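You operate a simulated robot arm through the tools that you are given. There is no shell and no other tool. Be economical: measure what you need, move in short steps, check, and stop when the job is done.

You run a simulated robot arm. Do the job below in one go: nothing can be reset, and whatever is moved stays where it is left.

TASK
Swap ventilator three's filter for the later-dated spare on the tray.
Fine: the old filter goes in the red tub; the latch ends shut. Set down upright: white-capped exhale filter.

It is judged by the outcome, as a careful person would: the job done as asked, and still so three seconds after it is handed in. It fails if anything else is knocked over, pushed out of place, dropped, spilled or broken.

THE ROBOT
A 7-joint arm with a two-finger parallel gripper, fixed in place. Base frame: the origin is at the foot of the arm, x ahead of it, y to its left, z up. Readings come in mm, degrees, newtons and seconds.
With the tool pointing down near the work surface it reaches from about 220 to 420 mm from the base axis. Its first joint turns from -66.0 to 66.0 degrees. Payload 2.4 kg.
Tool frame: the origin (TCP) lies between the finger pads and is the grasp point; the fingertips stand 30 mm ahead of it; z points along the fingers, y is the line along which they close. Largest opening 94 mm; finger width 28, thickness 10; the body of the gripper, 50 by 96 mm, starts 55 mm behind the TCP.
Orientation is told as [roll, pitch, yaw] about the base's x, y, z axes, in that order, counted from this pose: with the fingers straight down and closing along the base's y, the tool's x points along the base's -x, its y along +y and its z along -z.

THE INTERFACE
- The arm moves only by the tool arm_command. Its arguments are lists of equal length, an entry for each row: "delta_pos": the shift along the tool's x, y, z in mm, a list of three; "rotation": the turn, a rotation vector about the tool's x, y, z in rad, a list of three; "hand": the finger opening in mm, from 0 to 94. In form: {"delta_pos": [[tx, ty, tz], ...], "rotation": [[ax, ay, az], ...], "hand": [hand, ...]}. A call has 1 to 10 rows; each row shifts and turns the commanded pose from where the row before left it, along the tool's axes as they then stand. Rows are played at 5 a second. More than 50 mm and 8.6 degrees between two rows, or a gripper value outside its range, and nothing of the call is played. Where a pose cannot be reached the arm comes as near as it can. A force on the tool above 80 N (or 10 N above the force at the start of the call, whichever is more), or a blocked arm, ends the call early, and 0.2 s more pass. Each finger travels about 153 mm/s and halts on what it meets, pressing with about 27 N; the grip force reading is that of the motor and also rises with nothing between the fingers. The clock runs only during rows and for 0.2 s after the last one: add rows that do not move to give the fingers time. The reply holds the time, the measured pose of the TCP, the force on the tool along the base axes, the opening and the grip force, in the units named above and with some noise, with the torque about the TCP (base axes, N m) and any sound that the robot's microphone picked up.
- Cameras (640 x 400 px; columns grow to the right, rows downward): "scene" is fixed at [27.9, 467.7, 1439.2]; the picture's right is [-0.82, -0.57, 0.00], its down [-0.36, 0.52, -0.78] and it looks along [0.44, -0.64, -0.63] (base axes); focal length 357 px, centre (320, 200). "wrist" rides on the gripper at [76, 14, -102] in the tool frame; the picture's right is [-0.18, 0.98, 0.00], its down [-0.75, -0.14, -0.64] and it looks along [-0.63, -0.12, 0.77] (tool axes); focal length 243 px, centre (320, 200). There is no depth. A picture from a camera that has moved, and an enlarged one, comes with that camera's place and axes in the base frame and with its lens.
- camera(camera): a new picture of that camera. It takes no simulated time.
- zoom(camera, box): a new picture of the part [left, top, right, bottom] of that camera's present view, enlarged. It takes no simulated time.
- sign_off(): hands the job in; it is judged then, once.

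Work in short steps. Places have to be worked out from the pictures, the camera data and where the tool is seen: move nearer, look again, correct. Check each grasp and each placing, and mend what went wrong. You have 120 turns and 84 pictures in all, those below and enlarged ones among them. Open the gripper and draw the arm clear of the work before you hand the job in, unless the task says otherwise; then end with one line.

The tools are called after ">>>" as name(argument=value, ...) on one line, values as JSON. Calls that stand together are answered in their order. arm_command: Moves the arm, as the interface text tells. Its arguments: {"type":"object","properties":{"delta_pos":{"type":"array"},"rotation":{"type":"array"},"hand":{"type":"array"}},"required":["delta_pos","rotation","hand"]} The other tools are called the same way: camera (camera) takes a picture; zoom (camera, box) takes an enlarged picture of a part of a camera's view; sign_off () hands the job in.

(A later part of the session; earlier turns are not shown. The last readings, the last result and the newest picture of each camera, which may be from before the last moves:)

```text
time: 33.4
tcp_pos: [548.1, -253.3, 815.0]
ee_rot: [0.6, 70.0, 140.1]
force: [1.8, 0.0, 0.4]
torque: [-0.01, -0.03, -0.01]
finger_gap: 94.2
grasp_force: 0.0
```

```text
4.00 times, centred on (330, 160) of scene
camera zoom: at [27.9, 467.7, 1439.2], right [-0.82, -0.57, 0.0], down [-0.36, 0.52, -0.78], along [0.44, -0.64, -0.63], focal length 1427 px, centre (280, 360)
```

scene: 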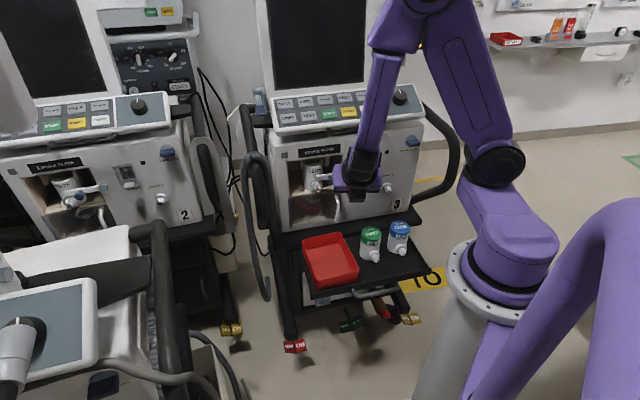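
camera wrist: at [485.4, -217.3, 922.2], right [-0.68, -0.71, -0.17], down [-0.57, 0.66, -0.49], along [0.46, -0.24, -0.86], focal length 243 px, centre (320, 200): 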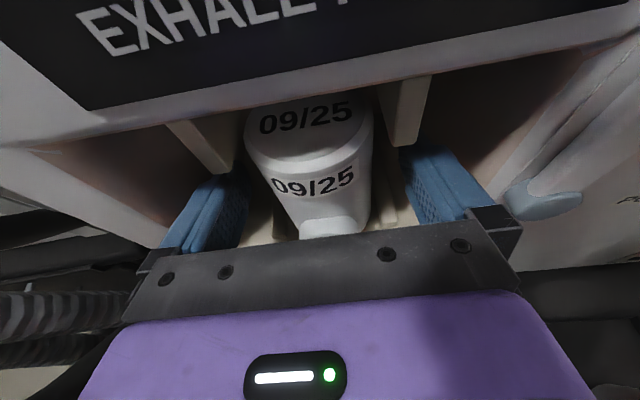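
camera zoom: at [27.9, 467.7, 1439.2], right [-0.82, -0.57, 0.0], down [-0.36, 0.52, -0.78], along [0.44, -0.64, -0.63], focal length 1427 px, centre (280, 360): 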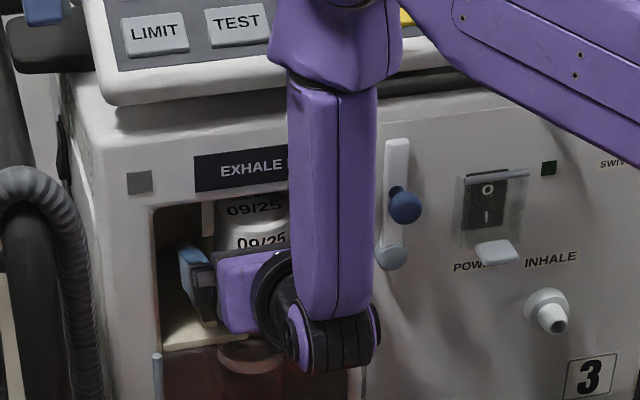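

Fingers straddle the filter below the stubs. Closing.

>>> arm_command(delta_pos=[[0, 1.5, 0], [0, 0, 0], [0, 0, 0], [0, 0, 0], [0, 0, 0]], rotation=[[0, 0, 0], [0, 0, 0], [0, 0, 0], [0, 0, 0], [0, 0, 0]], hand=[80, 70, 60, 50, 45])

>>> camera(camera="wrist")

```text
time: 34.6
tcp_pos: [547.7, -253.7, 814.5]
ee_rot: [0.4, 70.0, 140.1]
force: [0.1, 1.2, 1.7]
torque: [0.09, -0.14, 0.04]
finger_gap: 58.8
grasp_force: 27.0
```

```text
42 pictures are left
camera wrist: at [484.4, -218.1, 922.7], right [-0.68, -0.71, -0.17], down [-0.57, 0.66, -0.49], along [0.46, -0.24, -0.85], focal length 243 px, centre (320, 200)
```

wrist: 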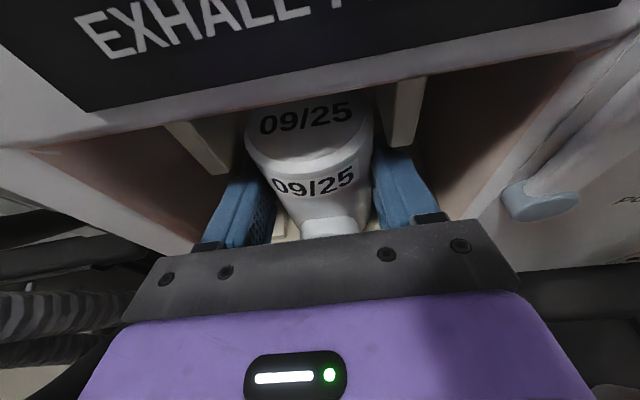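

Firm grip at 58.8 mm. Lift 3 mm and start drawing straight out.

>>> arm_command(delta_pos=[[2.8, 0, -1], [-5.1, 0, -14.1], [-8.5, 0, -23.5], [-10.3, 0, -28.2], [0, 0, 0]], rotation=[[0, 0, 0], [0, 0, 0], [0, 0, 0], [0, 0, 0], [0, 0, 0]], hand=[45, 45, 45, 45, 45])

>>> camera(camera="wrist")

```text
time: 35.8
tcp_pos: [495.1, -207.8, 817.6]
ee_rot: [0.4, 70.0, 140.1]
force: [0.1, -0.1, -0.6]
torque: [0.03, 0.02, -0.02]
finger_gap: 58.6
grasp_force: 26.7
```

```text
41 pictures are left
camera wrist: at [430.9, -172.8, 925.7], right [-0.68, -0.71, -0.17], down [-0.57, 0.66, -0.49], along [0.46, -0.24, -0.86], focal length 243 px, centre (320, 200)
```

wrist: 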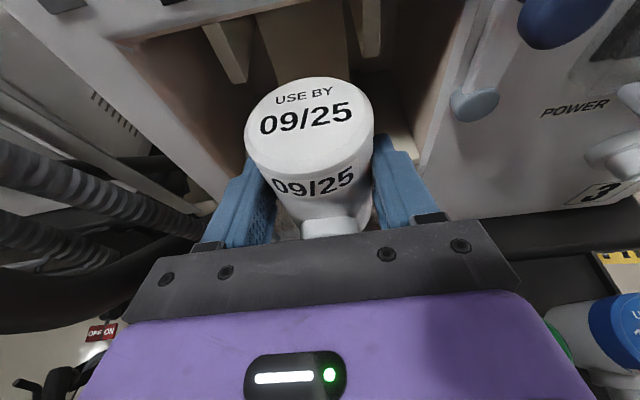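

Filter came out cleanly. Tub spans roughly f 100–224, n -465 to -308; I draw back over it and start lowering.

>>> arm_command(delta_pos=[[-14, -1, -38.5], [-14, -1, -38.5], [-14, -1, -38.5], [-28, 0, 10], [-28, 0, 10], [-28, 0, 10], [0, 0, 0]], rotation=[[0, 0, 0], [0, 0, 0], [0, 0, 0], [0, 0, 0], [0, 0, 0], [0, 0, 0], [0, 0, 0]], hand=[45, 45, 45, 45, 45, 45, 45])

>>> camera(camera="wrist")

>>> camera(camera="scene")

```text
time: 37.4
tcp_pos: [401.3, -127.2, 728.4]
ee_rot: [0.4, 70.0, 140.0]
force: [-0.7, 0.1, -1.6]
torque: [0.03, 0.01, -0.03]
finger_gap: 58.9
grasp_force: 26.4
```

```text
40 pictures are left
camera wrist: at [338.7, -91.5, 835.8], right [-0.68, -0.71, -0.17], down [-0.57, 0.66, -0.49], along [0.46, -0.24, -0.85], focal length 243 px, centre (320, 200)
```

wrist: 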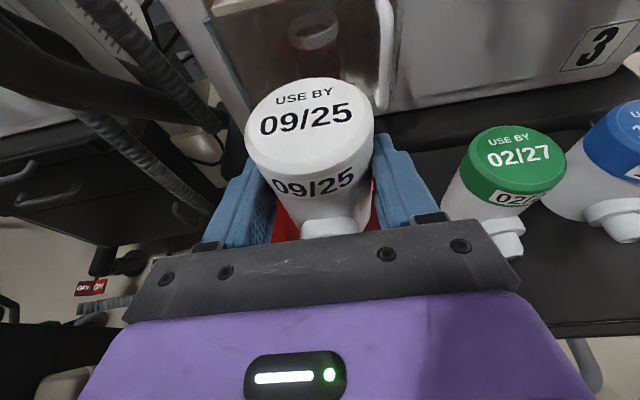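

```text
39 pictures are left
```

scene: 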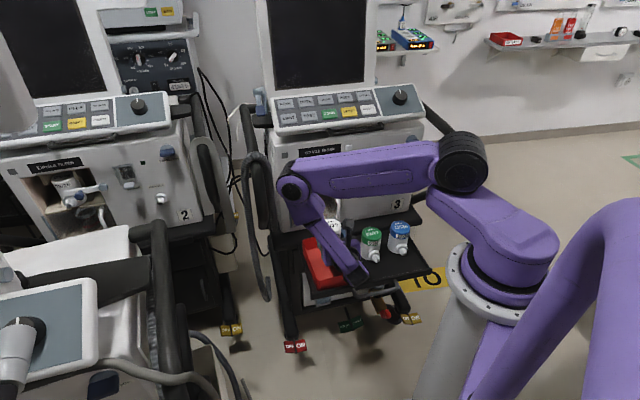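

>>> zoom(camera="scene", box=[290, 200, 430, 300])

>>> zoom(camera="wrist", box=[200, 60, 460, 250])

```text
4.00 times, centred on (360, 250) of scene
camera zoom: at [27.9, 467.7, 1439.2], right [-0.82, -0.57, 0.0], down [-0.36, 0.52, -0.78], along [0.44, -0.64, -0.63], focal length 1427 px, centre (160, 0)
```

zoom: 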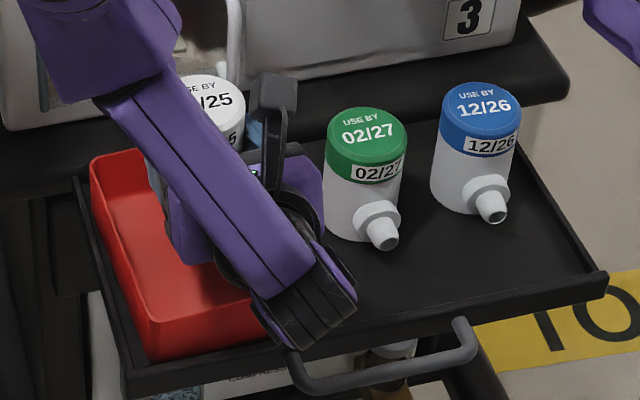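

```text
2.11 times, centred on (330, 155) of wrist
camera zoom: at [338.7, -91.5, 835.8], right [-0.68, -0.71, -0.17], down [-0.57, 0.66, -0.49], along [0.46, -0.24, -0.85], focal length 511 px, centre (299, 295)
```

zoom: 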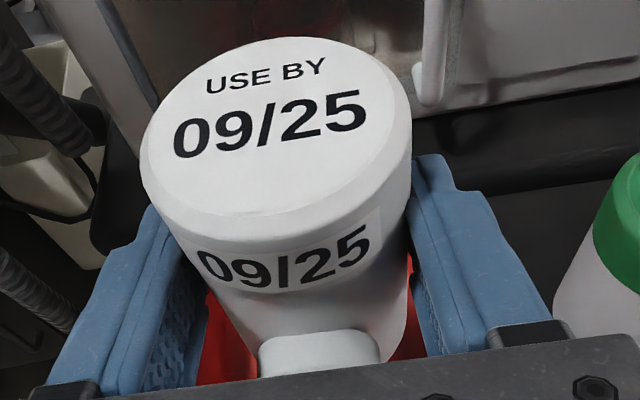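

Filter is over the middle of the tub. Lower 40 mm, then feel for contact.

>>> arm_command(delta_pos=[[-14.1, 0, 5.1], [-14.1, 0, 5.1], [-9.4, 0, 3.4], [0, 0, 0]], rotation=[[0, 0, 0], [0, 0, 0], [0, 0, 0], [0, 0, 0]], hand=[45, 45, 45, 45])

>>> zoom(camera="scene", box=[290, 200, 430, 300])

>>> zoom(camera="wrist", box=[200, 60, 460, 250])

```text
time: 38.4
tcp_pos: [401.1, -126.5, 687.3]
ee_rot: [0.5, 70.0, 140.3]
force: [-0.1, -0.2, -0.8]
torque: [0.0, -0.04, -0.04]
finger_gap: 58.9
grasp_force: 27.9
```

```text
4.00 times, centred on (360, 250) of scene
camera zoom: at [27.9, 467.7, 1439.2], right [-0.82, -0.57, 0.0], down [-0.36, 0.52, -0.78], along [0.44, -0.64, -0.63], focal length 1427 px, centre (160, 0)
```

zoom: 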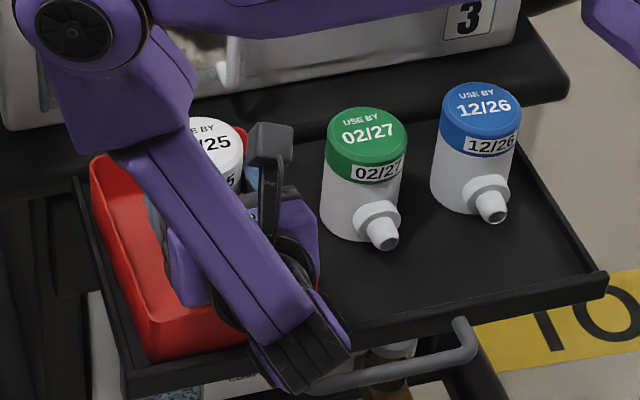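

```text
2.11 times, centred on (330, 155) of wrist
camera zoom: at [338.4, -90.7, 795.5], right [-0.68, -0.71, -0.17], down [-0.57, 0.66, -0.49], along [0.46, -0.24, -0.86], focal length 511 px, centre (299, 295)
```

zoom: 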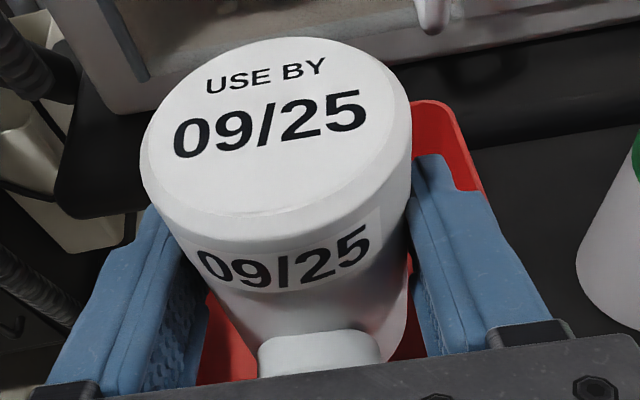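

Continue down 10 mm in small steps, watching force.

>>> arm_command(delta_pos=[[-3.8, 0, 1.4], [-3.8, 0, 1.4], [-1.9, 0, 0.7], [0, 0, 0]], rotation=[[0, 0, 0], [0, 0, 0], [0, 0, 0], [0, 0, 0]], hand=[45, 45, 45, 45])

>>> arm_command(delta_pos=[[-1.9, 0, 0.7], [-1.9, 0, 0.7], [0, 0, 0]], rotation=[[0, 0, 0], [0, 0, 0], [0, 0, 0]], hand=[45, 45, 45])

```text
time: 39.4
tcp_pos: [401.5, -126.6, 678.8]
ee_rot: [0.4, 70.0, 140.0]
force: [-0.2, 0.0, -1.3]
torque: [0.02, 0.01, 0.02]
finger_gap: 58.8
grasp_force: 26.4
```

```text
time: 40.2
tcp_pos: [401.8, -126.3, 673.7]
ee_rot: [0.3, 70.0, 140.1]
force: [-0.6, 0.8, -1.2]
torque: [0.04, 0.01, 0.0]
finger_gap: 58.6
grasp_force: 26.9
```

No contact yet at z 673.7; continue in 2 mm steps.

>>> arm_command(delta_pos=[[-1.9, 0, 0.7], [-1.9, 0, 0.7], [0, 0, 0]], rotation=[[0, 0, 0], [0, 0, 0], [0, 0, 0]], hand=[45, 45, 45])

>>> zoom(camera="wrist", box=[200, 60, 460, 250])

>>> zoom(camera="scene", box=[290, 210, 410, 310])

```text
time: 41.0
tcp_pos: [401.0, -127.0, 669.0]
ee_rot: [0.4, 70.1, 140.1]
force: [-0.4, -0.1, -1.2]
torque: [-0.01, 0.01, 0.01]
finger_gap: 58.8
grasp_force: 26.8
```

```text
2.11 times, centred on (330, 155) of wrist
camera zoom: at [338.9, -91.0, 777.7], right [-0.68, -0.71, -0.17], down [-0.57, 0.66, -0.49], along [0.46, -0.24, -0.86], focal length 511 px, centre (299, 295)
```

zoom: 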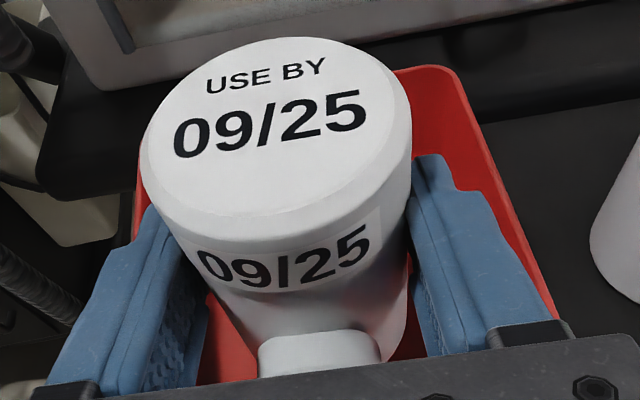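

```text
4.00 times, centred on (350, 260) of scene
camera zoom: at [27.9, 467.7, 1439.2], right [-0.82, -0.57, 0.0], down [-0.36, 0.52, -0.78], along [0.44, -0.64, -0.63], focal length 1427 px, centre (200, -40)
```

zoom: 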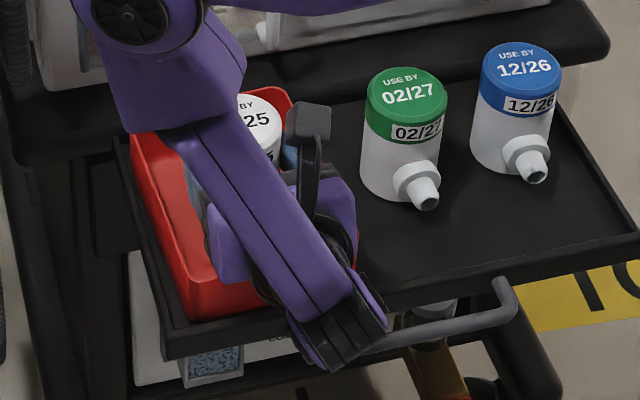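

Still free. Continue lowering gently.

>>> arm_command(delta_pos=[[-1.9, 0, 0.7], [-1.9, 0, 0.7], [0, 0, 0]], rotation=[[0, 0, 0], [0, 0, 0], [0, 0, 0]], hand=[45, 45, 45])

>>> arm_command(delta_pos=[[-1.9, 0, 0.7], [-1.9, 0, 0.7], [0, 0, 0]], rotation=[[0, 0, 0], [0, 0, 0], [0, 0, 0]], hand=[45, 45, 45])

```text
time: 41.8
tcp_pos: [402.2, -127.8, 665.9]
ee_rot: [0.4, 70.1, 140.1]
force: [-0.4, -0.4, -0.4]
torque: [0.03, 0.01, -0.02]
finger_gap: 58.4
grasp_force: 26.9
```

```text
time: 42.6
tcp_pos: [402.3, -126.2, 662.4]
ee_rot: [0.5, 70.1, 140.1]
force: [0.3, -0.2, -0.6]
torque: [0.01, 0.03, -0.02]
finger_gap: 58.7
grasp_force: 27.1
```

>>> arm_command(delta_pos=[[-1.9, 0, 0.7], [-1.9, 0, 0.7], [0, 0, 0]], rotation=[[0, 0, 0], [0, 0, 0], [0, 0, 0]], hand=[45, 45, 45])

>>> zoom(camera="scene", box=[310, 225, 390, 295])

>>> camera(camera="wrist")

```text
time: 43.4
tcp_pos: [402.1, -126.3, 657.0]
ee_rot: [0.5, 70.1, 140.2]
force: [0.1, 0.2, -1.3]
torque: [0.02, -0.01, 0.02]
finger_gap: 58.8
grasp_force: 26.8
```

```text
5.71 times, centred on (350, 260) of scene
camera zoom: at [27.9, 467.7, 1439.2], right [-0.82, -0.57, 0.0], down [-0.36, 0.52, -0.78], along [0.44, -0.64, -0.63], focal length 2038 px, centre (149, -143)
```

zoom: 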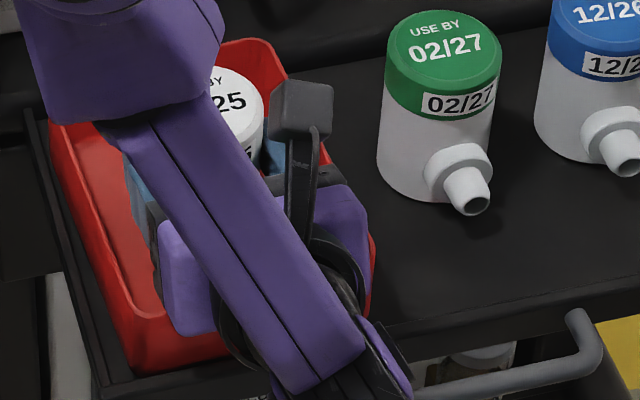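

```text
31 pictures are left
camera wrist: at [339.2, -90.7, 765.7], right [-0.68, -0.71, -0.17], down [-0.57, 0.66, -0.49], along [0.46, -0.24, -0.86], focal length 243 px, centre (320, 200)
```

wrist: 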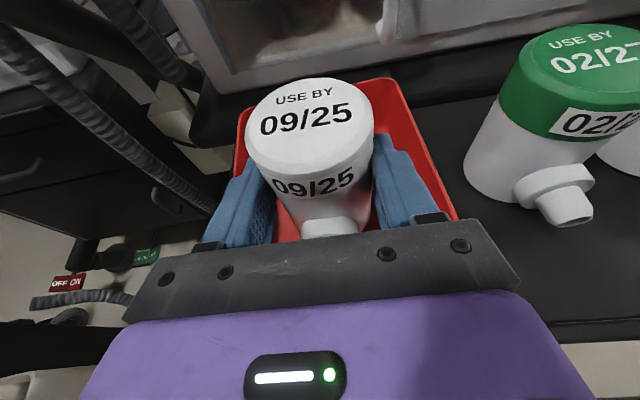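

>>> arm_command(delta_pos=[[-1.9, 0, 0.7], [0, 0, 0]], rotation=[[0, 0, 0], [0, 0, 0]], hand=[45, 45])

>>> arm_command(delta_pos=[[-1.9, 0, 0.7], [0, 0, 0]], rotation=[[0, 0, 0], [0, 0, 0]], hand=[45, 45])

>>> arm_command(delta_pos=[[-1.9, 0, 0.7], [0, 0, 0]], rotation=[[0, 0, 0], [0, 0, 0]], hand=[45, 45])

```text
time: 44.0
tcp_pos: [401.8, -127.0, 655.6]
ee_rot: [0.4, 70.0, 140.1]
force: [-0.5, 0.0, -1.3]
torque: [0.02, 0.03, 0.01]
finger_gap: 58.7
grasp_force: 26.9
```

```text
time: 44.6
tcp_pos: [401.9, -127.6, 654.2]
ee_rot: [0.5, 70.0, 140.0]
force: [1.0, 0.1, -2.2]
torque: [0.02, 0.01, 0.01]
finger_gap: 58.8
grasp_force: 27.4
```

```text
time: 45.2
tcp_pos: [402.2, -126.5, 652.4]
ee_rot: [0.5, 70.1, 140.1]
force: [-0.2, 0.6, -0.7]
torque: [0.06, 0.01, 0.01]
finger_gap: 58.6
grasp_force: 27.4
```

Not touching yet; keep lowering in 3 mm steps with force checks.

>>> arm_command(delta_pos=[[-2.8, 0, 1], [0, 0, 0]], rotation=[[0, 0, 0], [0, 0, 0]], hand=[45, 45])

>>> arm_command(delta_pos=[[-2.8, 0, 1], [0, 0, 0]], rotation=[[0, 0, 0], [0, 0, 0]], hand=[45, 45])

>>> zoom(camera="wrist", box=[200, 60, 640, 250])

```text
time: 45.8
tcp_pos: [401.8, -126.5, 648.9]
ee_rot: [0.5, 70.1, 140.1]
force: [0.0, 0.2, 0.6]
torque: [0.01, -0.04, -0.01]
finger_gap: 58.7
grasp_force: 27.3
```

```text
time: 46.4
tcp_pos: [403.7, -126.5, 647.2]
ee_rot: [0.2, 70.2, 139.8]
force: [0.9, -1.7, 16.5]
torque: [-0.19, -0.45, -0.11]
finger_gap: 58.7
grasp_force: 27.2
```

```text
1.45 times, centred on (420, 155) of wrist
camera zoom: at [339.3, -90.9, 754.1], right [-0.68, -0.71, -0.17], down [-0.56, 0.66, -0.49], along [0.46, -0.24, -0.85], focal length 353 px, centre (174, 266)
```

zoom: 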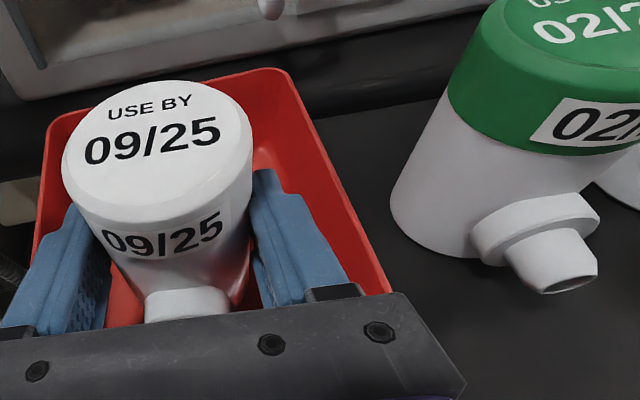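

Contact: 16.5 N up, acting about 28 mm ahead of the TCP – the filter's base on the tub floor. I ease up 0.7 mm and open the fingers modestly.

>>> arm_command(delta_pos=[[0.7, 0, -0.25], [0, 0, 0], [0, 0, 0], [0, 0, 0], [0, 0, 0]], rotation=[[0, 0, 0], [0, 0, 0], [0, 0, 0], [0, 0, 0], [0, 0, 0]], hand=[45, 60, 66, 74, 74])

>>> zoom(camera="wrist", box=[200, 60, 460, 250])

```text
time: 47.6
tcp_pos: [401.8, -126.6, 646.6]
ee_rot: [0.5, 70.1, 140.1]
force: [-0.7, 0.6, 0.0]
torque: [0.02, 0.0, 0.03]
finger_gap: 73.9
grasp_force: 0.1
```

```text
2.11 times, centred on (330, 155) of wrist
camera zoom: at [339.1, -91.0, 754.6], right [-0.68, -0.71, -0.17], down [-0.57, 0.66, -0.49], along [0.46, -0.24, -0.86], focal length 511 px, centre (299, 295)
```

zoom: 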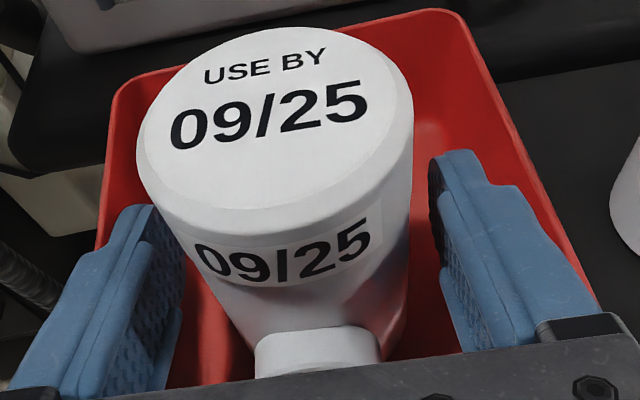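

Old filter stands upright in the tub. Retreat backward and up, then shift toward the green spare.

>>> arm_command(delta_pos=[[0, 0, -15], [0, 0, -25], [0, 0, -30], [0, 0, -30], [28, 0, -10], [28, 0, -10], [0, 40, 0], [0, 40, 0], [0, 40, 0], [0, 24, 0]], rotation=[[0, 0, 0], [0, 0, 0], [0, 0, 0], [0, 0, 0], [0, 0, 0], [0, 0, 0], [0, 0, 0], [0, 0, 0], [0, 0, 0], [0, 0, 0]], hand=[74, 74, 74, 74, 74, 80, 80, 80, 80, 80])

>>> camera(camera="wrist")

>>> camera(camera="scene")

```text
time: 49.8
tcp_pos: [234.2, -183.0, 739.7]
ee_rot: [0.2, 70.1, 137.1]
force: [1.9, 2.4, -0.4]
torque: [-0.07, 0.04, -0.12]
finger_gap: 79.8
grasp_force: 0.0
```

```text
28 pictures are left
camera wrist: at [172.7, -144.4, 848.1], right [-0.72, -0.67, -0.17], down [-0.53, 0.69, -0.49], along [0.45, -0.26, -0.85], focal length 243 px, centre (320, 200)
```

wrist: 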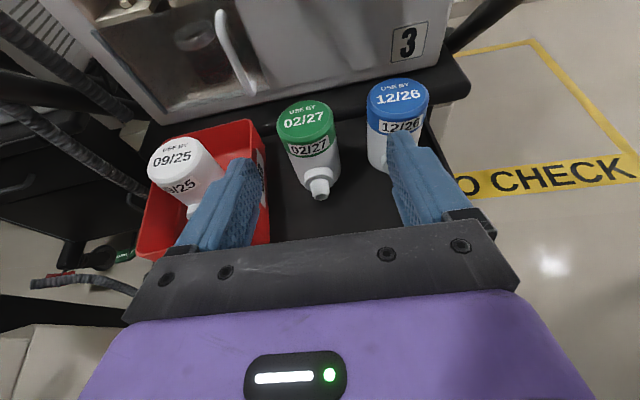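

```text
27 pictures are left
```

scene: 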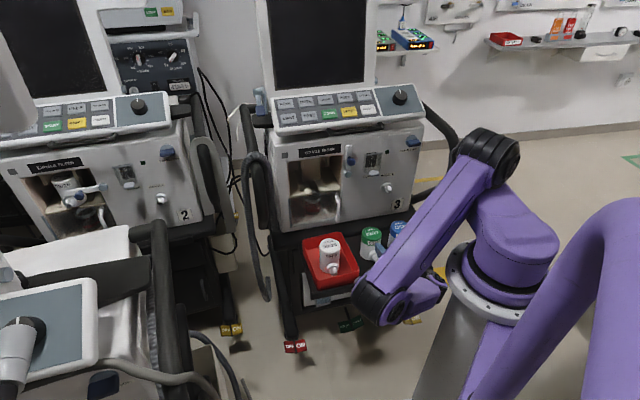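

Reached in front of the spares. Green cap is about (341,-262,678). I descend and advance part-way, then look.

>>> arm_command(delta_pos=[[-19, -4, 14], [-19, -4, 14], [-13, 0, 20], [0, 0, 20], [0, 0, 0]], rotation=[[0, 0, 0], [0, 0, 0], [0, 0, 0], [0, 0, 0], [0, 0, 0]], hand=[80, 80, 80, 80, 80])

>>> camera(camera="wrist")

```text
time: 51.0
tcp_pos: [279.5, -198.2, 671.0]
ee_rot: [0.5, 70.0, 140.1]
force: [-1.4, 0.0, 0.3]
torque: [0.01, 0.03, -0.01]
finger_gap: 80.1
grasp_force: 0.2
out of reach, approached as far as the arm can: row 4
```

```text
26 pictures are left
camera wrist: at [217.2, -163.3, 779.4], right [-0.68, -0.71, -0.17], down [-0.57, 0.66, -0.49], along [0.46, -0.24, -0.86], focal length 243 px, centre (320, 200)
```

wrist: 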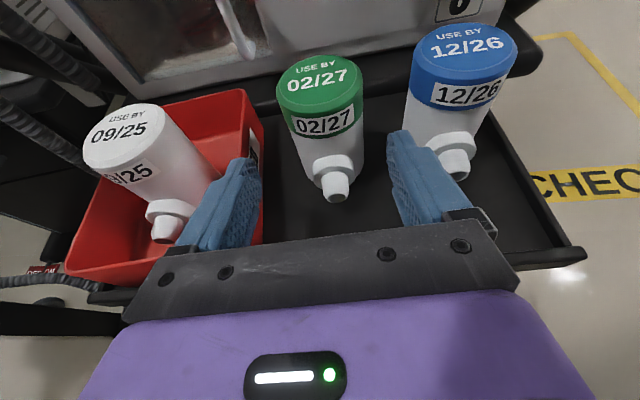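

Yaw recovered. Green axis is ~83 mm ahead, 5 mm to the right. Slide in along the tool axis.

>>> arm_command(delta_pos=[[0, 4.6, 15], [0, 0, 20], [0, 0, 20], [0, 0, 15], [0, 0, 0]], rotation=[[0, 0, 0], [0, 0, 0], [0, 0, 0], [0, 0, 0], [0, 0, 0]], hand=[80, 80, 80, 80, 80])

>>> camera(camera="wrist")

```text
time: 52.2
tcp_pos: [328.5, -244.6, 650.4]
ee_rot: [0.6, 70.1, 140.1]
force: [-1.2, 1.2, 0.2]
torque: [0.01, -0.02, -0.01]
finger_gap: 79.9
grasp_force: 0.1
out of reach, approached as far as the arm can: row 1
```

```text
25 pictures are left
camera wrist: at [265.3, -208.6, 758.0], right [-0.68, -0.71, -0.17], down [-0.57, 0.66, -0.49], along [0.46, -0.24, -0.85], focal length 243 px, centre (320, 200)
```

wrist: 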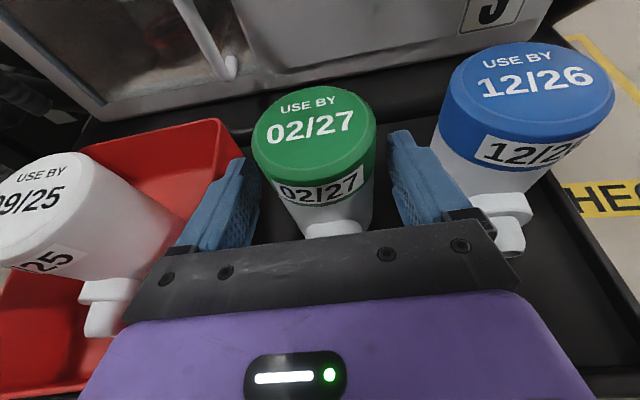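

Nearly the same view as the old-filter grasp, 5 mm higher. Lower 5 mm, nudge 1.5 mm, and close.

>>> arm_command(delta_pos=[[-4.7, 1.5, 1.7], [0, 0, 0], [0, 0, 0], [0, 0, 0], [0, 0, 0], [0, 0, 0]], rotation=[[0, 0, 0], [0, 0, 0], [0, 0, 0], [0, 0, 0], [0, 0, 0], [0, 0, 0]], hand=[80, 74, 66, 58, 50, 45])

>>> camera(camera="wrist")

```text
time: 53.6
tcp_pos: [329.1, -244.2, 648.5]
ee_rot: [0.4, 69.9, 140.2]
force: [1.2, 0.5, 1.5]
torque: [0.07, -0.06, 0.01]
finger_gap: 58.8
grasp_force: 26.5
out of reach, approached as far as the arm can: row 1
```

```text
24 pictures are left
camera wrist: at [266.0, -209.5, 756.8], right [-0.68, -0.71, -0.17], down [-0.57, 0.66, -0.49], along [0.46, -0.24, -0.86], focal length 243 px, centre (320, 200)
```

wrist: 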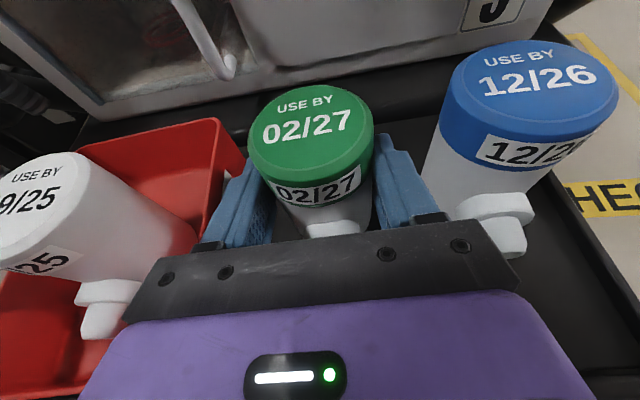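

Gripped the 02/27 spare at 58.8 mm. Lift straight up.

>>> arm_command(delta_pos=[[9.4, 0, -3.4], [28, 0, -10.3], [42, 0, -15.4], [42, 0, -15.4], [42, 0, -15.4], [0, 0, 0]], rotation=[[0, 0, 0], [0, 0, 0], [0, 0, 0], [0, 0, 0], [0, 0, 0], [0, 0, 0]], hand=[45, 45, 45, 45, 45, 45])

>>> camera(camera="scene")

```text
time: 55.0
tcp_pos: [329.0, -245.0, 824.5]
ee_rot: [0.3, 70.0, 140.1]
force: [0.2, -0.6, 1.3]
torque: [0.02, 0.0, -0.02]
finger_gap: 45.1
grasp_force: 0.0
```

```text
23 pictures are left
```

scene: 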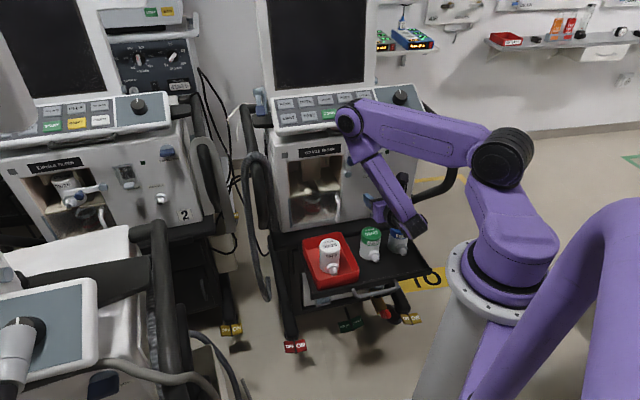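

The spare slipped out of the fingers but seems to be standing. Check it.

>>> zoom(camera="scene", box=[290, 205, 450, 305])

>>> camera(camera="wrist")

```text
4.00 times, centred on (370, 255) of scene
camera zoom: at [27.9, 467.7, 1439.2], right [-0.82, -0.57, 0.0], down [-0.36, 0.52, -0.78], along [0.44, -0.64, -0.63], focal length 1427 px, centre (120, -20)
```

zoom: 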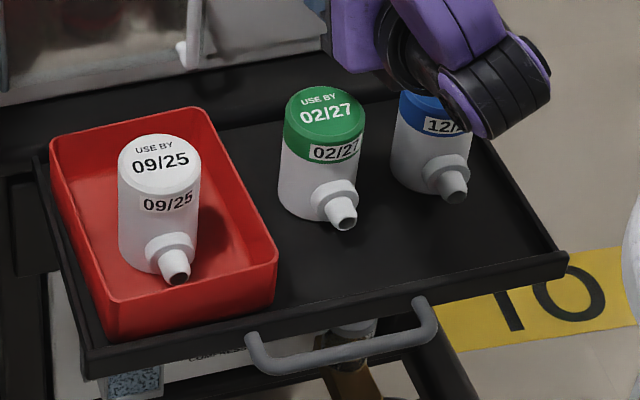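

```text
21 pictures are left
camera wrist: at [266.4, -208.7, 932.4], right [-0.68, -0.71, -0.17], down [-0.57, 0.66, -0.49], along [0.46, -0.24, -0.85], focal length 243 px, centre (320, 200)
```

wrist: 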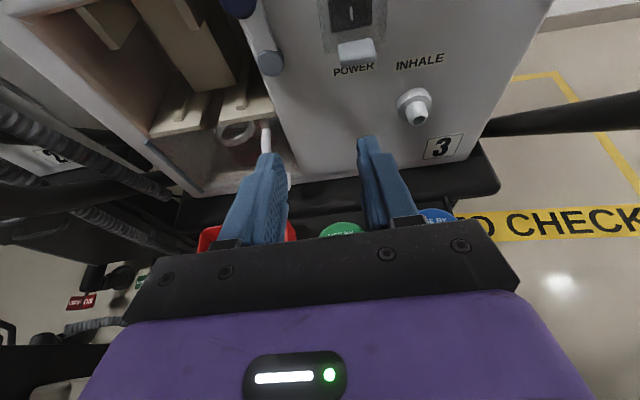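

It slid free at once and stands exactly where it was. I'll re-grip lower on the body: pitch to 65° for more reach, open, and descend straight around it.

>>> arm_command(delta_pos=[[0, 0, 0], [1.7, 0, 3.6], [-34, 0, 15.8], [-34, 0, 15.8], [-34, 0, 15.8], [-27, 0, 12.7], [0, 0, 0]], rotation=[[0, -0.0873, 0], [0, 0, 0], [0, 0, 0], [0, 0, 0], [0, 0, 0], [0, 0, 0], [0, 0, 0]], hand=[60, 80, 80, 80, 80, 80, 80])

>>> camera(camera="wrist")

```text
time: 56.6
tcp_pos: [330.9, -247.4, 680.7]
ee_rot: [0.2, 65.0, 140.0]
force: [-0.3, -1.0, -0.2]
torque: [0.02, -0.01, -0.01]
finger_gap: 80.2
grasp_force: 0.1
```

```text
20 pictures are left
camera wrist: at [275.6, -217.8, 794.4], right [-0.7, -0.7, -0.16], down [-0.6, 0.69, -0.41], along [0.4, -0.19, -0.9], focal length 243 px, centre (320, 200)
```

wrist: 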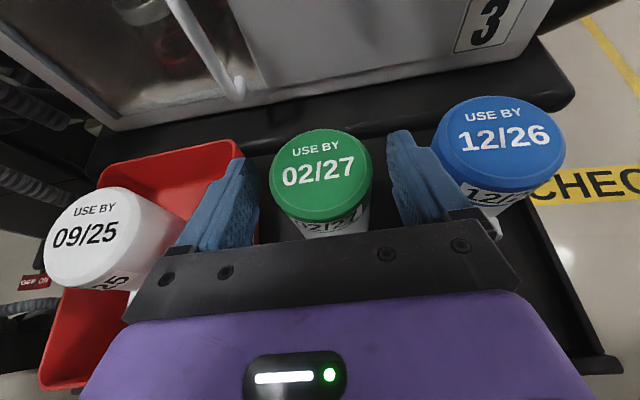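

Aligned. Descend to about z 641 in steps.

>>> arm_command(delta_pos=[[-13.6, 1, 6.3], [-13.6, 0, 6.3], [-9, 0, 4.2], [0, 0, 0]], rotation=[[0, 0, 0], [0, 0, 0], [0, 0, 0], [0, 0, 0]], hand=[80, 80, 80, 80])

>>> camera(camera="wrist")

```text
time: 57.6
tcp_pos: [331.1, -248.8, 641.3]
ee_rot: [0.4, 65.0, 139.9]
force: [-0.6, 0.1, 0.2]
torque: [-0.05, -0.01, -0.01]
finger_gap: 80.0
grasp_force: 0.1
```

```text
19 pictures are left
camera wrist: at [275.9, -219.1, 754.8], right [-0.7, -0.7, -0.16], down [-0.6, 0.69, -0.41], along [0.4, -0.19, -0.9], focal length 243 px, centre (320, 200)
```

wrist: 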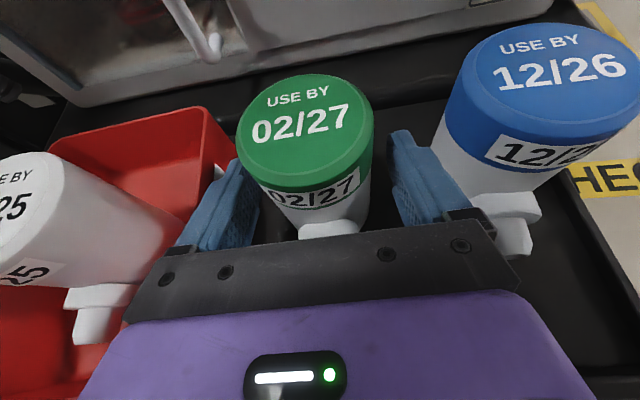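

Close on the body and test with a slow small lift.

>>> arm_command(delta_pos=[[0, 0, 0], [0, 0, 0], [0, 0, 0], [0, 0, 0], [0, 0, 0], [0, 0, 0], [0.9, 0, -0.4], [0.9, 0, -0.4], [1.8, 0, -0.8], [1.8, 0, -0.8]], rotation=[[0, 0, 0], [0, 0, 0], [0, 0, 0], [0, 0, 0], [0, 0, 0], [0, 0, 0], [0, 0, 0], [0, 0, 0], [0, 0, 0], [0, 0, 0]], hand=[72, 64, 56, 45, 30, 20, 20, 20, 20, 20])

>>> camera(camera="wrist")

```text
time: 59.8
tcp_pos: [330.9, -248.8, 646.9]
ee_rot: [0.3, 65.0, 140.0]
force: [0.1, -0.3, -1.3]
torque: [0.01, 0.01, 0.0]
finger_gap: 60.4
grasp_force: 27.2
```

```text
18 pictures are left
camera wrist: at [275.9, -219.2, 760.7], right [-0.7, -0.7, -0.16], down [-0.6, 0.69, -0.41], along [0.4, -0.19, -0.9], focal length 243 px, centre (320, 200)
```

wrist: 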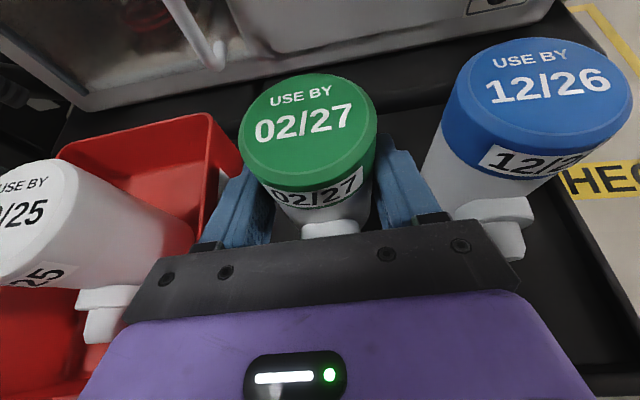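

It's held (weight −1.3 N, lifted 5 mm). Raise it smoothly.

>>> arm_command(delta_pos=[[9, 0, -4.2], [13.6, 0, -6.3], [18, 0, -8.5], [18, 0, -8.5], [22.6, 0, -10.6], [22.6, 0, -10.6], [22.6, 0, -10.6], [18, 0, -8.5], [9, 0, -4.2], [0, 0, 0]], rotation=[[0, 0, 0], [0, 0, 0], [0, 0, 0], [0, 0, 0], [0, 0, 0], [0, 0, 0], [0, 0, 0], [0, 0, 0], [0, 0, 0], [0, 0, 0]], hand=[20, 20, 20, 20, 20, 20, 20, 20, 20, 20])

```text
time: 62.0
tcp_pos: [330.8, -246.8, 818.0]
ee_rot: [0.3, 65.0, 140.0]
force: [0.4, 1.3, -0.5]
torque: [0.03, 0.04, 0.06]
finger_gap: 60.2
grasp_force: 26.9
```

Held steadily. Traverse left in front of the bay, keeping clear of the face.

>>> arm_command(delta_pos=[[0, -15, 0], [0, -25, 0], [0, -27, 0], [0, -27, 0], [0, -25, 0], [0, -15, 0], [4.2, 0, 9], [8.5, 0, 18.1], [8.5, 0, 18.1], [0, 0, 0]], rotation=[[0, 0, 0], [0, 0, 0], [0, 0, 0], [0, 0, 0], [0, 0, 0], [0, 0, 0], [0, 0, 0], [0, 0, 0], [0, 0, 0], [0, 0, 0]], hand=[20, 20, 20, 20, 20, 20, 20, 20, 20, 20])

>>> camera(camera="wrist")

```text
time: 64.2
tcp_pos: [456.4, -177.3, 816.6]
ee_rot: [0.5, 65.0, 140.1]
force: [-0.1, 0.9, -1.3]
torque: [0.02, 0.0, -0.03]
finger_gap: 60.0
grasp_force: 26.9
```

```text
17 pictures are left
camera wrist: at [400.8, -149.0, 929.8], right [-0.69, -0.7, -0.16], down [-0.6, 0.69, -0.41], along [0.4, -0.19, -0.9], focal length 243 px, centre (320, 200)
```

wrist: 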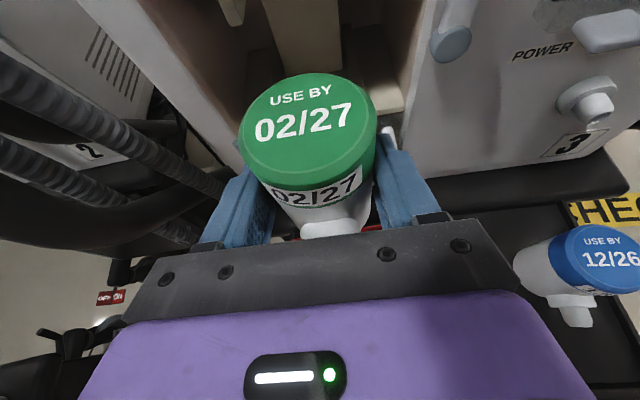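

Aligned with the bay centreline. Advance 80 mm in, watching force.

>>> arm_command(delta_pos=[[8.5, 0, 18.1], [8.5, 0, 18.1], [8.5, 0, 18.1], [8.5, 0, 18.1], [0, 0, 0]], rotation=[[0, 0, 0], [0, 0, 0], [0, 0, 0], [0, 0, 0], [0, 0, 0]], hand=[20, 20, 20, 20, 20])

>>> camera(camera="wrist")

>>> zoom(camera="scene", box=[280, 140, 360, 210])

```text
time: 65.4
tcp_pos: [517.3, -230.5, 816.3]
ee_rot: [0.4, 65.1, 140.0]
force: [-0.1, -0.2, -0.9]
torque: [-0.01, 0.01, -0.02]
finger_gap: 59.9
grasp_force: 27.4
```

```text
16 pictures are left
camera wrist: at [461.7, -200.9, 930.0], right [-0.7, -0.7, -0.16], down [-0.6, 0.69, -0.41], along [0.4, -0.19, -0.9], focal length 243 px, centre (320, 200)
```

wrist: 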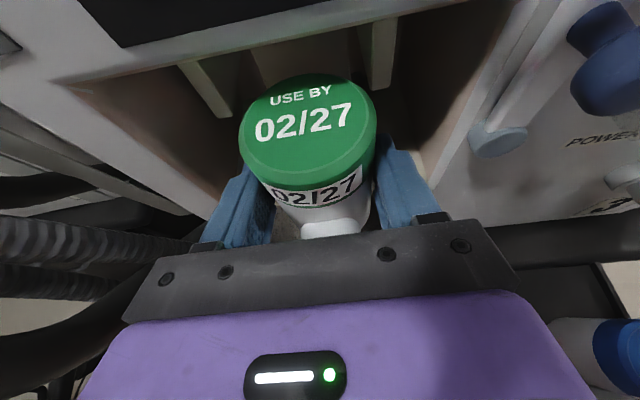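

```text
5.71 times, centred on (320, 175) of scene
camera zoom: at [28.0, 467.6, 1439.2], right [-0.82, -0.57, 0.0], down [-0.36, 0.52, -0.78], along [0.44, -0.64, -0.63], focal length 2038 px, centre (320, 343)
```

zoom: 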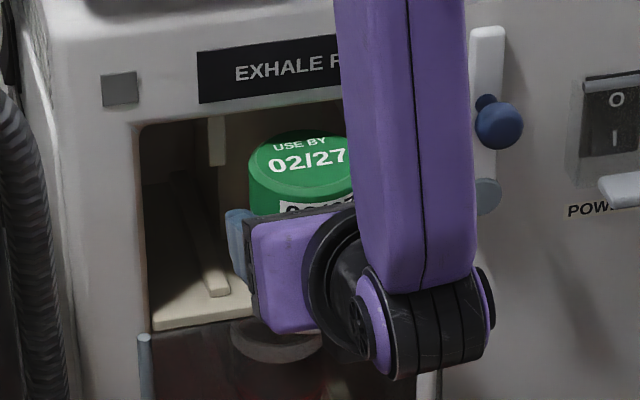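

Passing cleanly between the guide stubs. Advance the remaining 46 mm in small steps.

>>> arm_command(delta_pos=[[6.3, 0, 13.6], [6.3, 0, 13.6], [4.2, 0, 9.1], [2.5, 0, 5.4], [0, 0, 0]], rotation=[[0, 0, 0], [0, 0, 0], [0, 0, 0], [0, 0, 0], [0, 0, 0]], hand=[20, 20, 20, 20, 20])

>>> camera(camera="wrist")

```text
time: 66.6
tcp_pos: [550.5, -259.2, 814.8]
ee_rot: [0.5, 64.9, 140.4]
force: [-10.3, 7.3, 0.1]
torque: [-0.31, -0.37, -0.1]
finger_gap: 59.5
grasp_force: 26.7
```

```text
14 pictures are left
camera wrist: at [496.0, -229.2, 929.4], right [-0.69, -0.7, -0.16], down [-0.6, 0.69, -0.41], along [0.4, -0.19, -0.9], focal length 243 px, centre (320, 200)
```

wrist: 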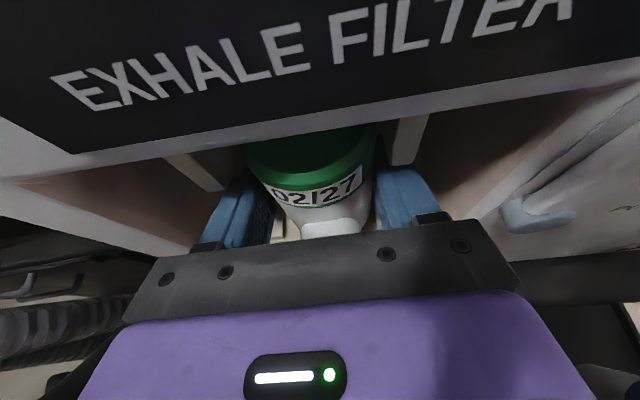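

Back-stop contact (12.6 N at cap height) — filter is fully in. Ease back 1.5 mm and lower to the shelf.

>>> arm_command(delta_pos=[[-0.6, 0, -1.4], [-0.9, 0, 0.4], [-0.9, 0, 0.4], [0, 0, 0]], rotation=[[0, 0, 0], [0, 0, 0], [0, 0, 0], [0, 0, 0]], hand=[20, 20, 20, 20])

>>> arm_command(delta_pos=[[-0.9, 0, 0.4], [-0.9, 0, 0.4], [0, 0, 0]], rotation=[[0, 0, 0], [0, 0, 0], [0, 0, 0]], hand=[20, 20, 20])

```text
time: 67.6
tcp_pos: [549.4, -258.7, 814.5]
ee_rot: [0.3, 65.1, 140.0]
force: [0.2, 0.1, -2.0]
torque: [0.04, -0.02, 0.01]
finger_gap: 59.6
grasp_force: 27.3
```

```text
time: 68.4
tcp_pos: [550.5, -258.8, 811.8]
ee_rot: [0.3, 65.1, 140.0]
force: [-0.7, 0.6, -1.5]
torque: [-0.01, 0.04, -0.01]
finger_gap: 59.9
grasp_force: 27.1
```

Still hanging; continue lowering a millimetre at a time.

>>> arm_command(delta_pos=[[-0.9, 0, 0.4], [0, 0, 0]], rotation=[[0, 0, 0], [0, 0, 0]], hand=[20, 20])

>>> arm_command(delta_pos=[[-0.9, 0, 0.4], [0, 0, 0]], rotation=[[0, 0, 0], [0, 0, 0]], hand=[20, 20])

>>> arm_command(delta_pos=[[-0.9, 0, 0.4], [0, 0, 0]], rotation=[[0, 0, 0], [0, 0, 0]], hand=[20, 20])

```text
time: 69.0
tcp_pos: [550.1, -258.8, 811.5]
ee_rot: [0.3, 65.1, 140.0]
force: [-0.3, -0.3, 1.5]
torque: [0.02, -0.06, -0.01]
finger_gap: 59.8
grasp_force: 26.8
```

```text
time: 69.6
tcp_pos: [551.5, -259.5, 811.4]
ee_rot: [0.2, 65.4, 140.0]
force: [-1.9, -0.1, 10.1]
torque: [0.2, 0.03, 0.06]
finger_gap: 60.0
grasp_force: 27.0
```

```text
time: 70.2
tcp_pos: [551.9, -259.6, 810.5]
ee_rot: [0.2, 65.3, 139.8]
force: [-3.2, 0.5, 22.3]
torque: [0.05, -0.13, -0.07]
finger_gap: 59.7
grasp_force: 26.7
```

Seated on the shelf at z ≈ 811, as predicted. Relieve and open the fingers.

>>> arm_command(delta_pos=[[1.4, 0, -0.6], [0, 0, 0], [0, 0, 0], [0, 0, 0], [0, 0, 0]], rotation=[[0, 0, 0], [0, 0, 0], [0, 0, 0], [0, 0, 0], [0, 0, 0]], hand=[45, 62, 70, 78, 78])

>>> camera(camera="wrist")

```text
time: 71.4
tcp_pos: [549.5, -259.2, 810.7]
ee_rot: [0.5, 65.1, 140.0]
force: [0.4, 0.6, 0.9]
torque: [0.0, 0.04, 0.02]
finger_gap: 78.1
grasp_force: 0.1
```

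```text
13 pictures are left
camera wrist: at [495.0, -228.8, 924.4], right [-0.7, -0.7, -0.16], down [-0.6, 0.69, -0.41], along [0.4, -0.19, -0.9], focal length 243 px, centre (320, 200)
```

wrist: 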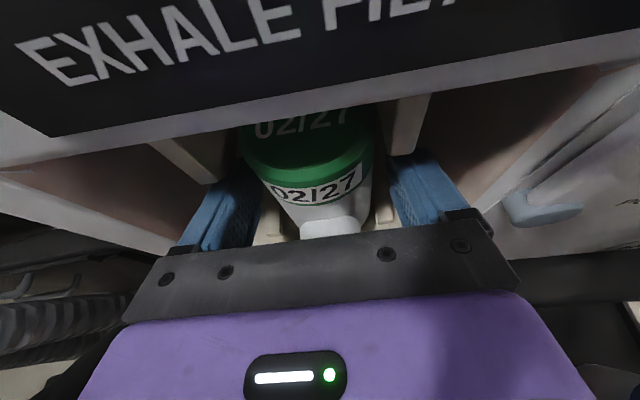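

Filter standing free. Withdraw straight back horizontally.

>>> arm_command(delta_pos=[[-4.2, 0, -9.1], [-8.5, 0, -18.1], [-10.6, 0, -22.6], [-12.7, 0, -27.2], [-12.7, 0, -27.2], [0, 0, 0]], rotation=[[0, 0, 0], [0, 0, 0], [0, 0, 0], [0, 0, 0], [0, 0, 0], [0, 0, 0]], hand=[78, 78, 78, 78, 78, 78])

>>> camera(camera="wrist")

>>> zoom(camera="scene", box=[280, 140, 380, 220])

```text
time: 72.8
tcp_pos: [462.2, -184.7, 811.1]
ee_rot: [0.2, 65.2, 140.0]
force: [-0.3, 0.9, -0.1]
torque: [0.01, -0.01, -0.03]
finger_gap: 77.9
grasp_force: 0.2
```

```text
12 pictures are left
camera wrist: at [406.8, -154.2, 924.3], right [-0.7, -0.7, -0.16], down [-0.6, 0.69, -0.41], along [0.4, -0.19, -0.9], focal length 243 px, centre (320, 200)
```

wrist: 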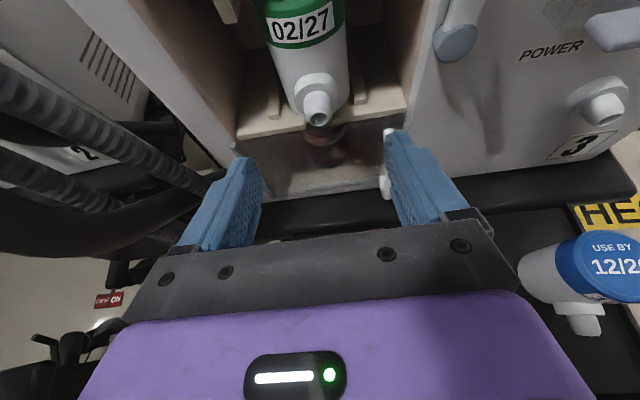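

```text
5.00 times, centred on (330, 180) of scene
camera zoom: at [27.9, 467.7, 1439.2], right [-0.82, -0.57, 0.0], down [-0.36, 0.52, -0.78], along [0.44, -0.64, -0.63], focal length 1784 px, centre (270, 300)
```

zoom: 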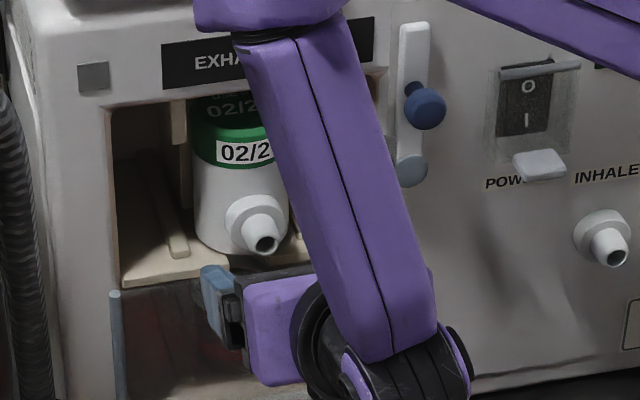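

New filter seated upright. Now to close the latch: fingers closed, move to the right of the knob (≈ f 60, z 868), standing off first.

>>> arm_command(delta_pos=[[-13.9, 0, -29.9], [30, 0, -14], [30, 0, -14], [0, 40, 0], [0, 42, 0], [0, 42, 0], [0, 0, 0]], rotation=[[0, 0, 0], [0, 0, 0], [0, 0, 0], [0, 0, 0], [0, 0, 0], [0, 0, 0], [0, 0, 0]], hand=[78, 50, 20, 0, 0, 0, 0])

>>> camera(camera="wrist")

```text
time: 74.4
tcp_pos: [358.2, -257.9, 876.9]
ee_rot: [0.4, 64.9, 140.2]
force: [-0.1, 0.1, -0.4]
torque: [0.03, 0.02, -0.03]
finger_gap: 0.0
grasp_force: 26.6
```

```text
10 pictures are left
camera wrist: at [302.0, -227.6, 990.8], right [-0.69, -0.7, -0.16], down [-0.6, 0.69, -0.41], along [0.4, -0.19, -0.9], focal length 243 px, centre (320, 200)
```

wrist: 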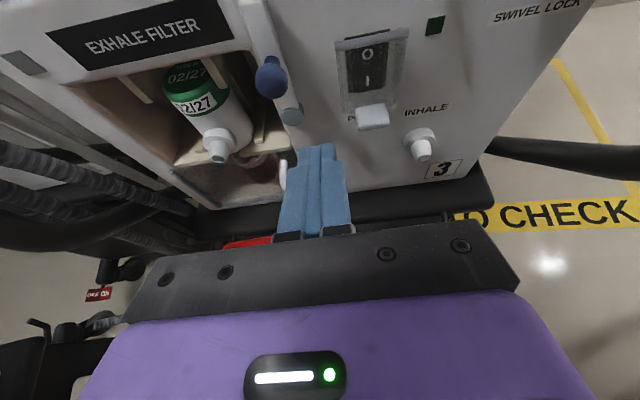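

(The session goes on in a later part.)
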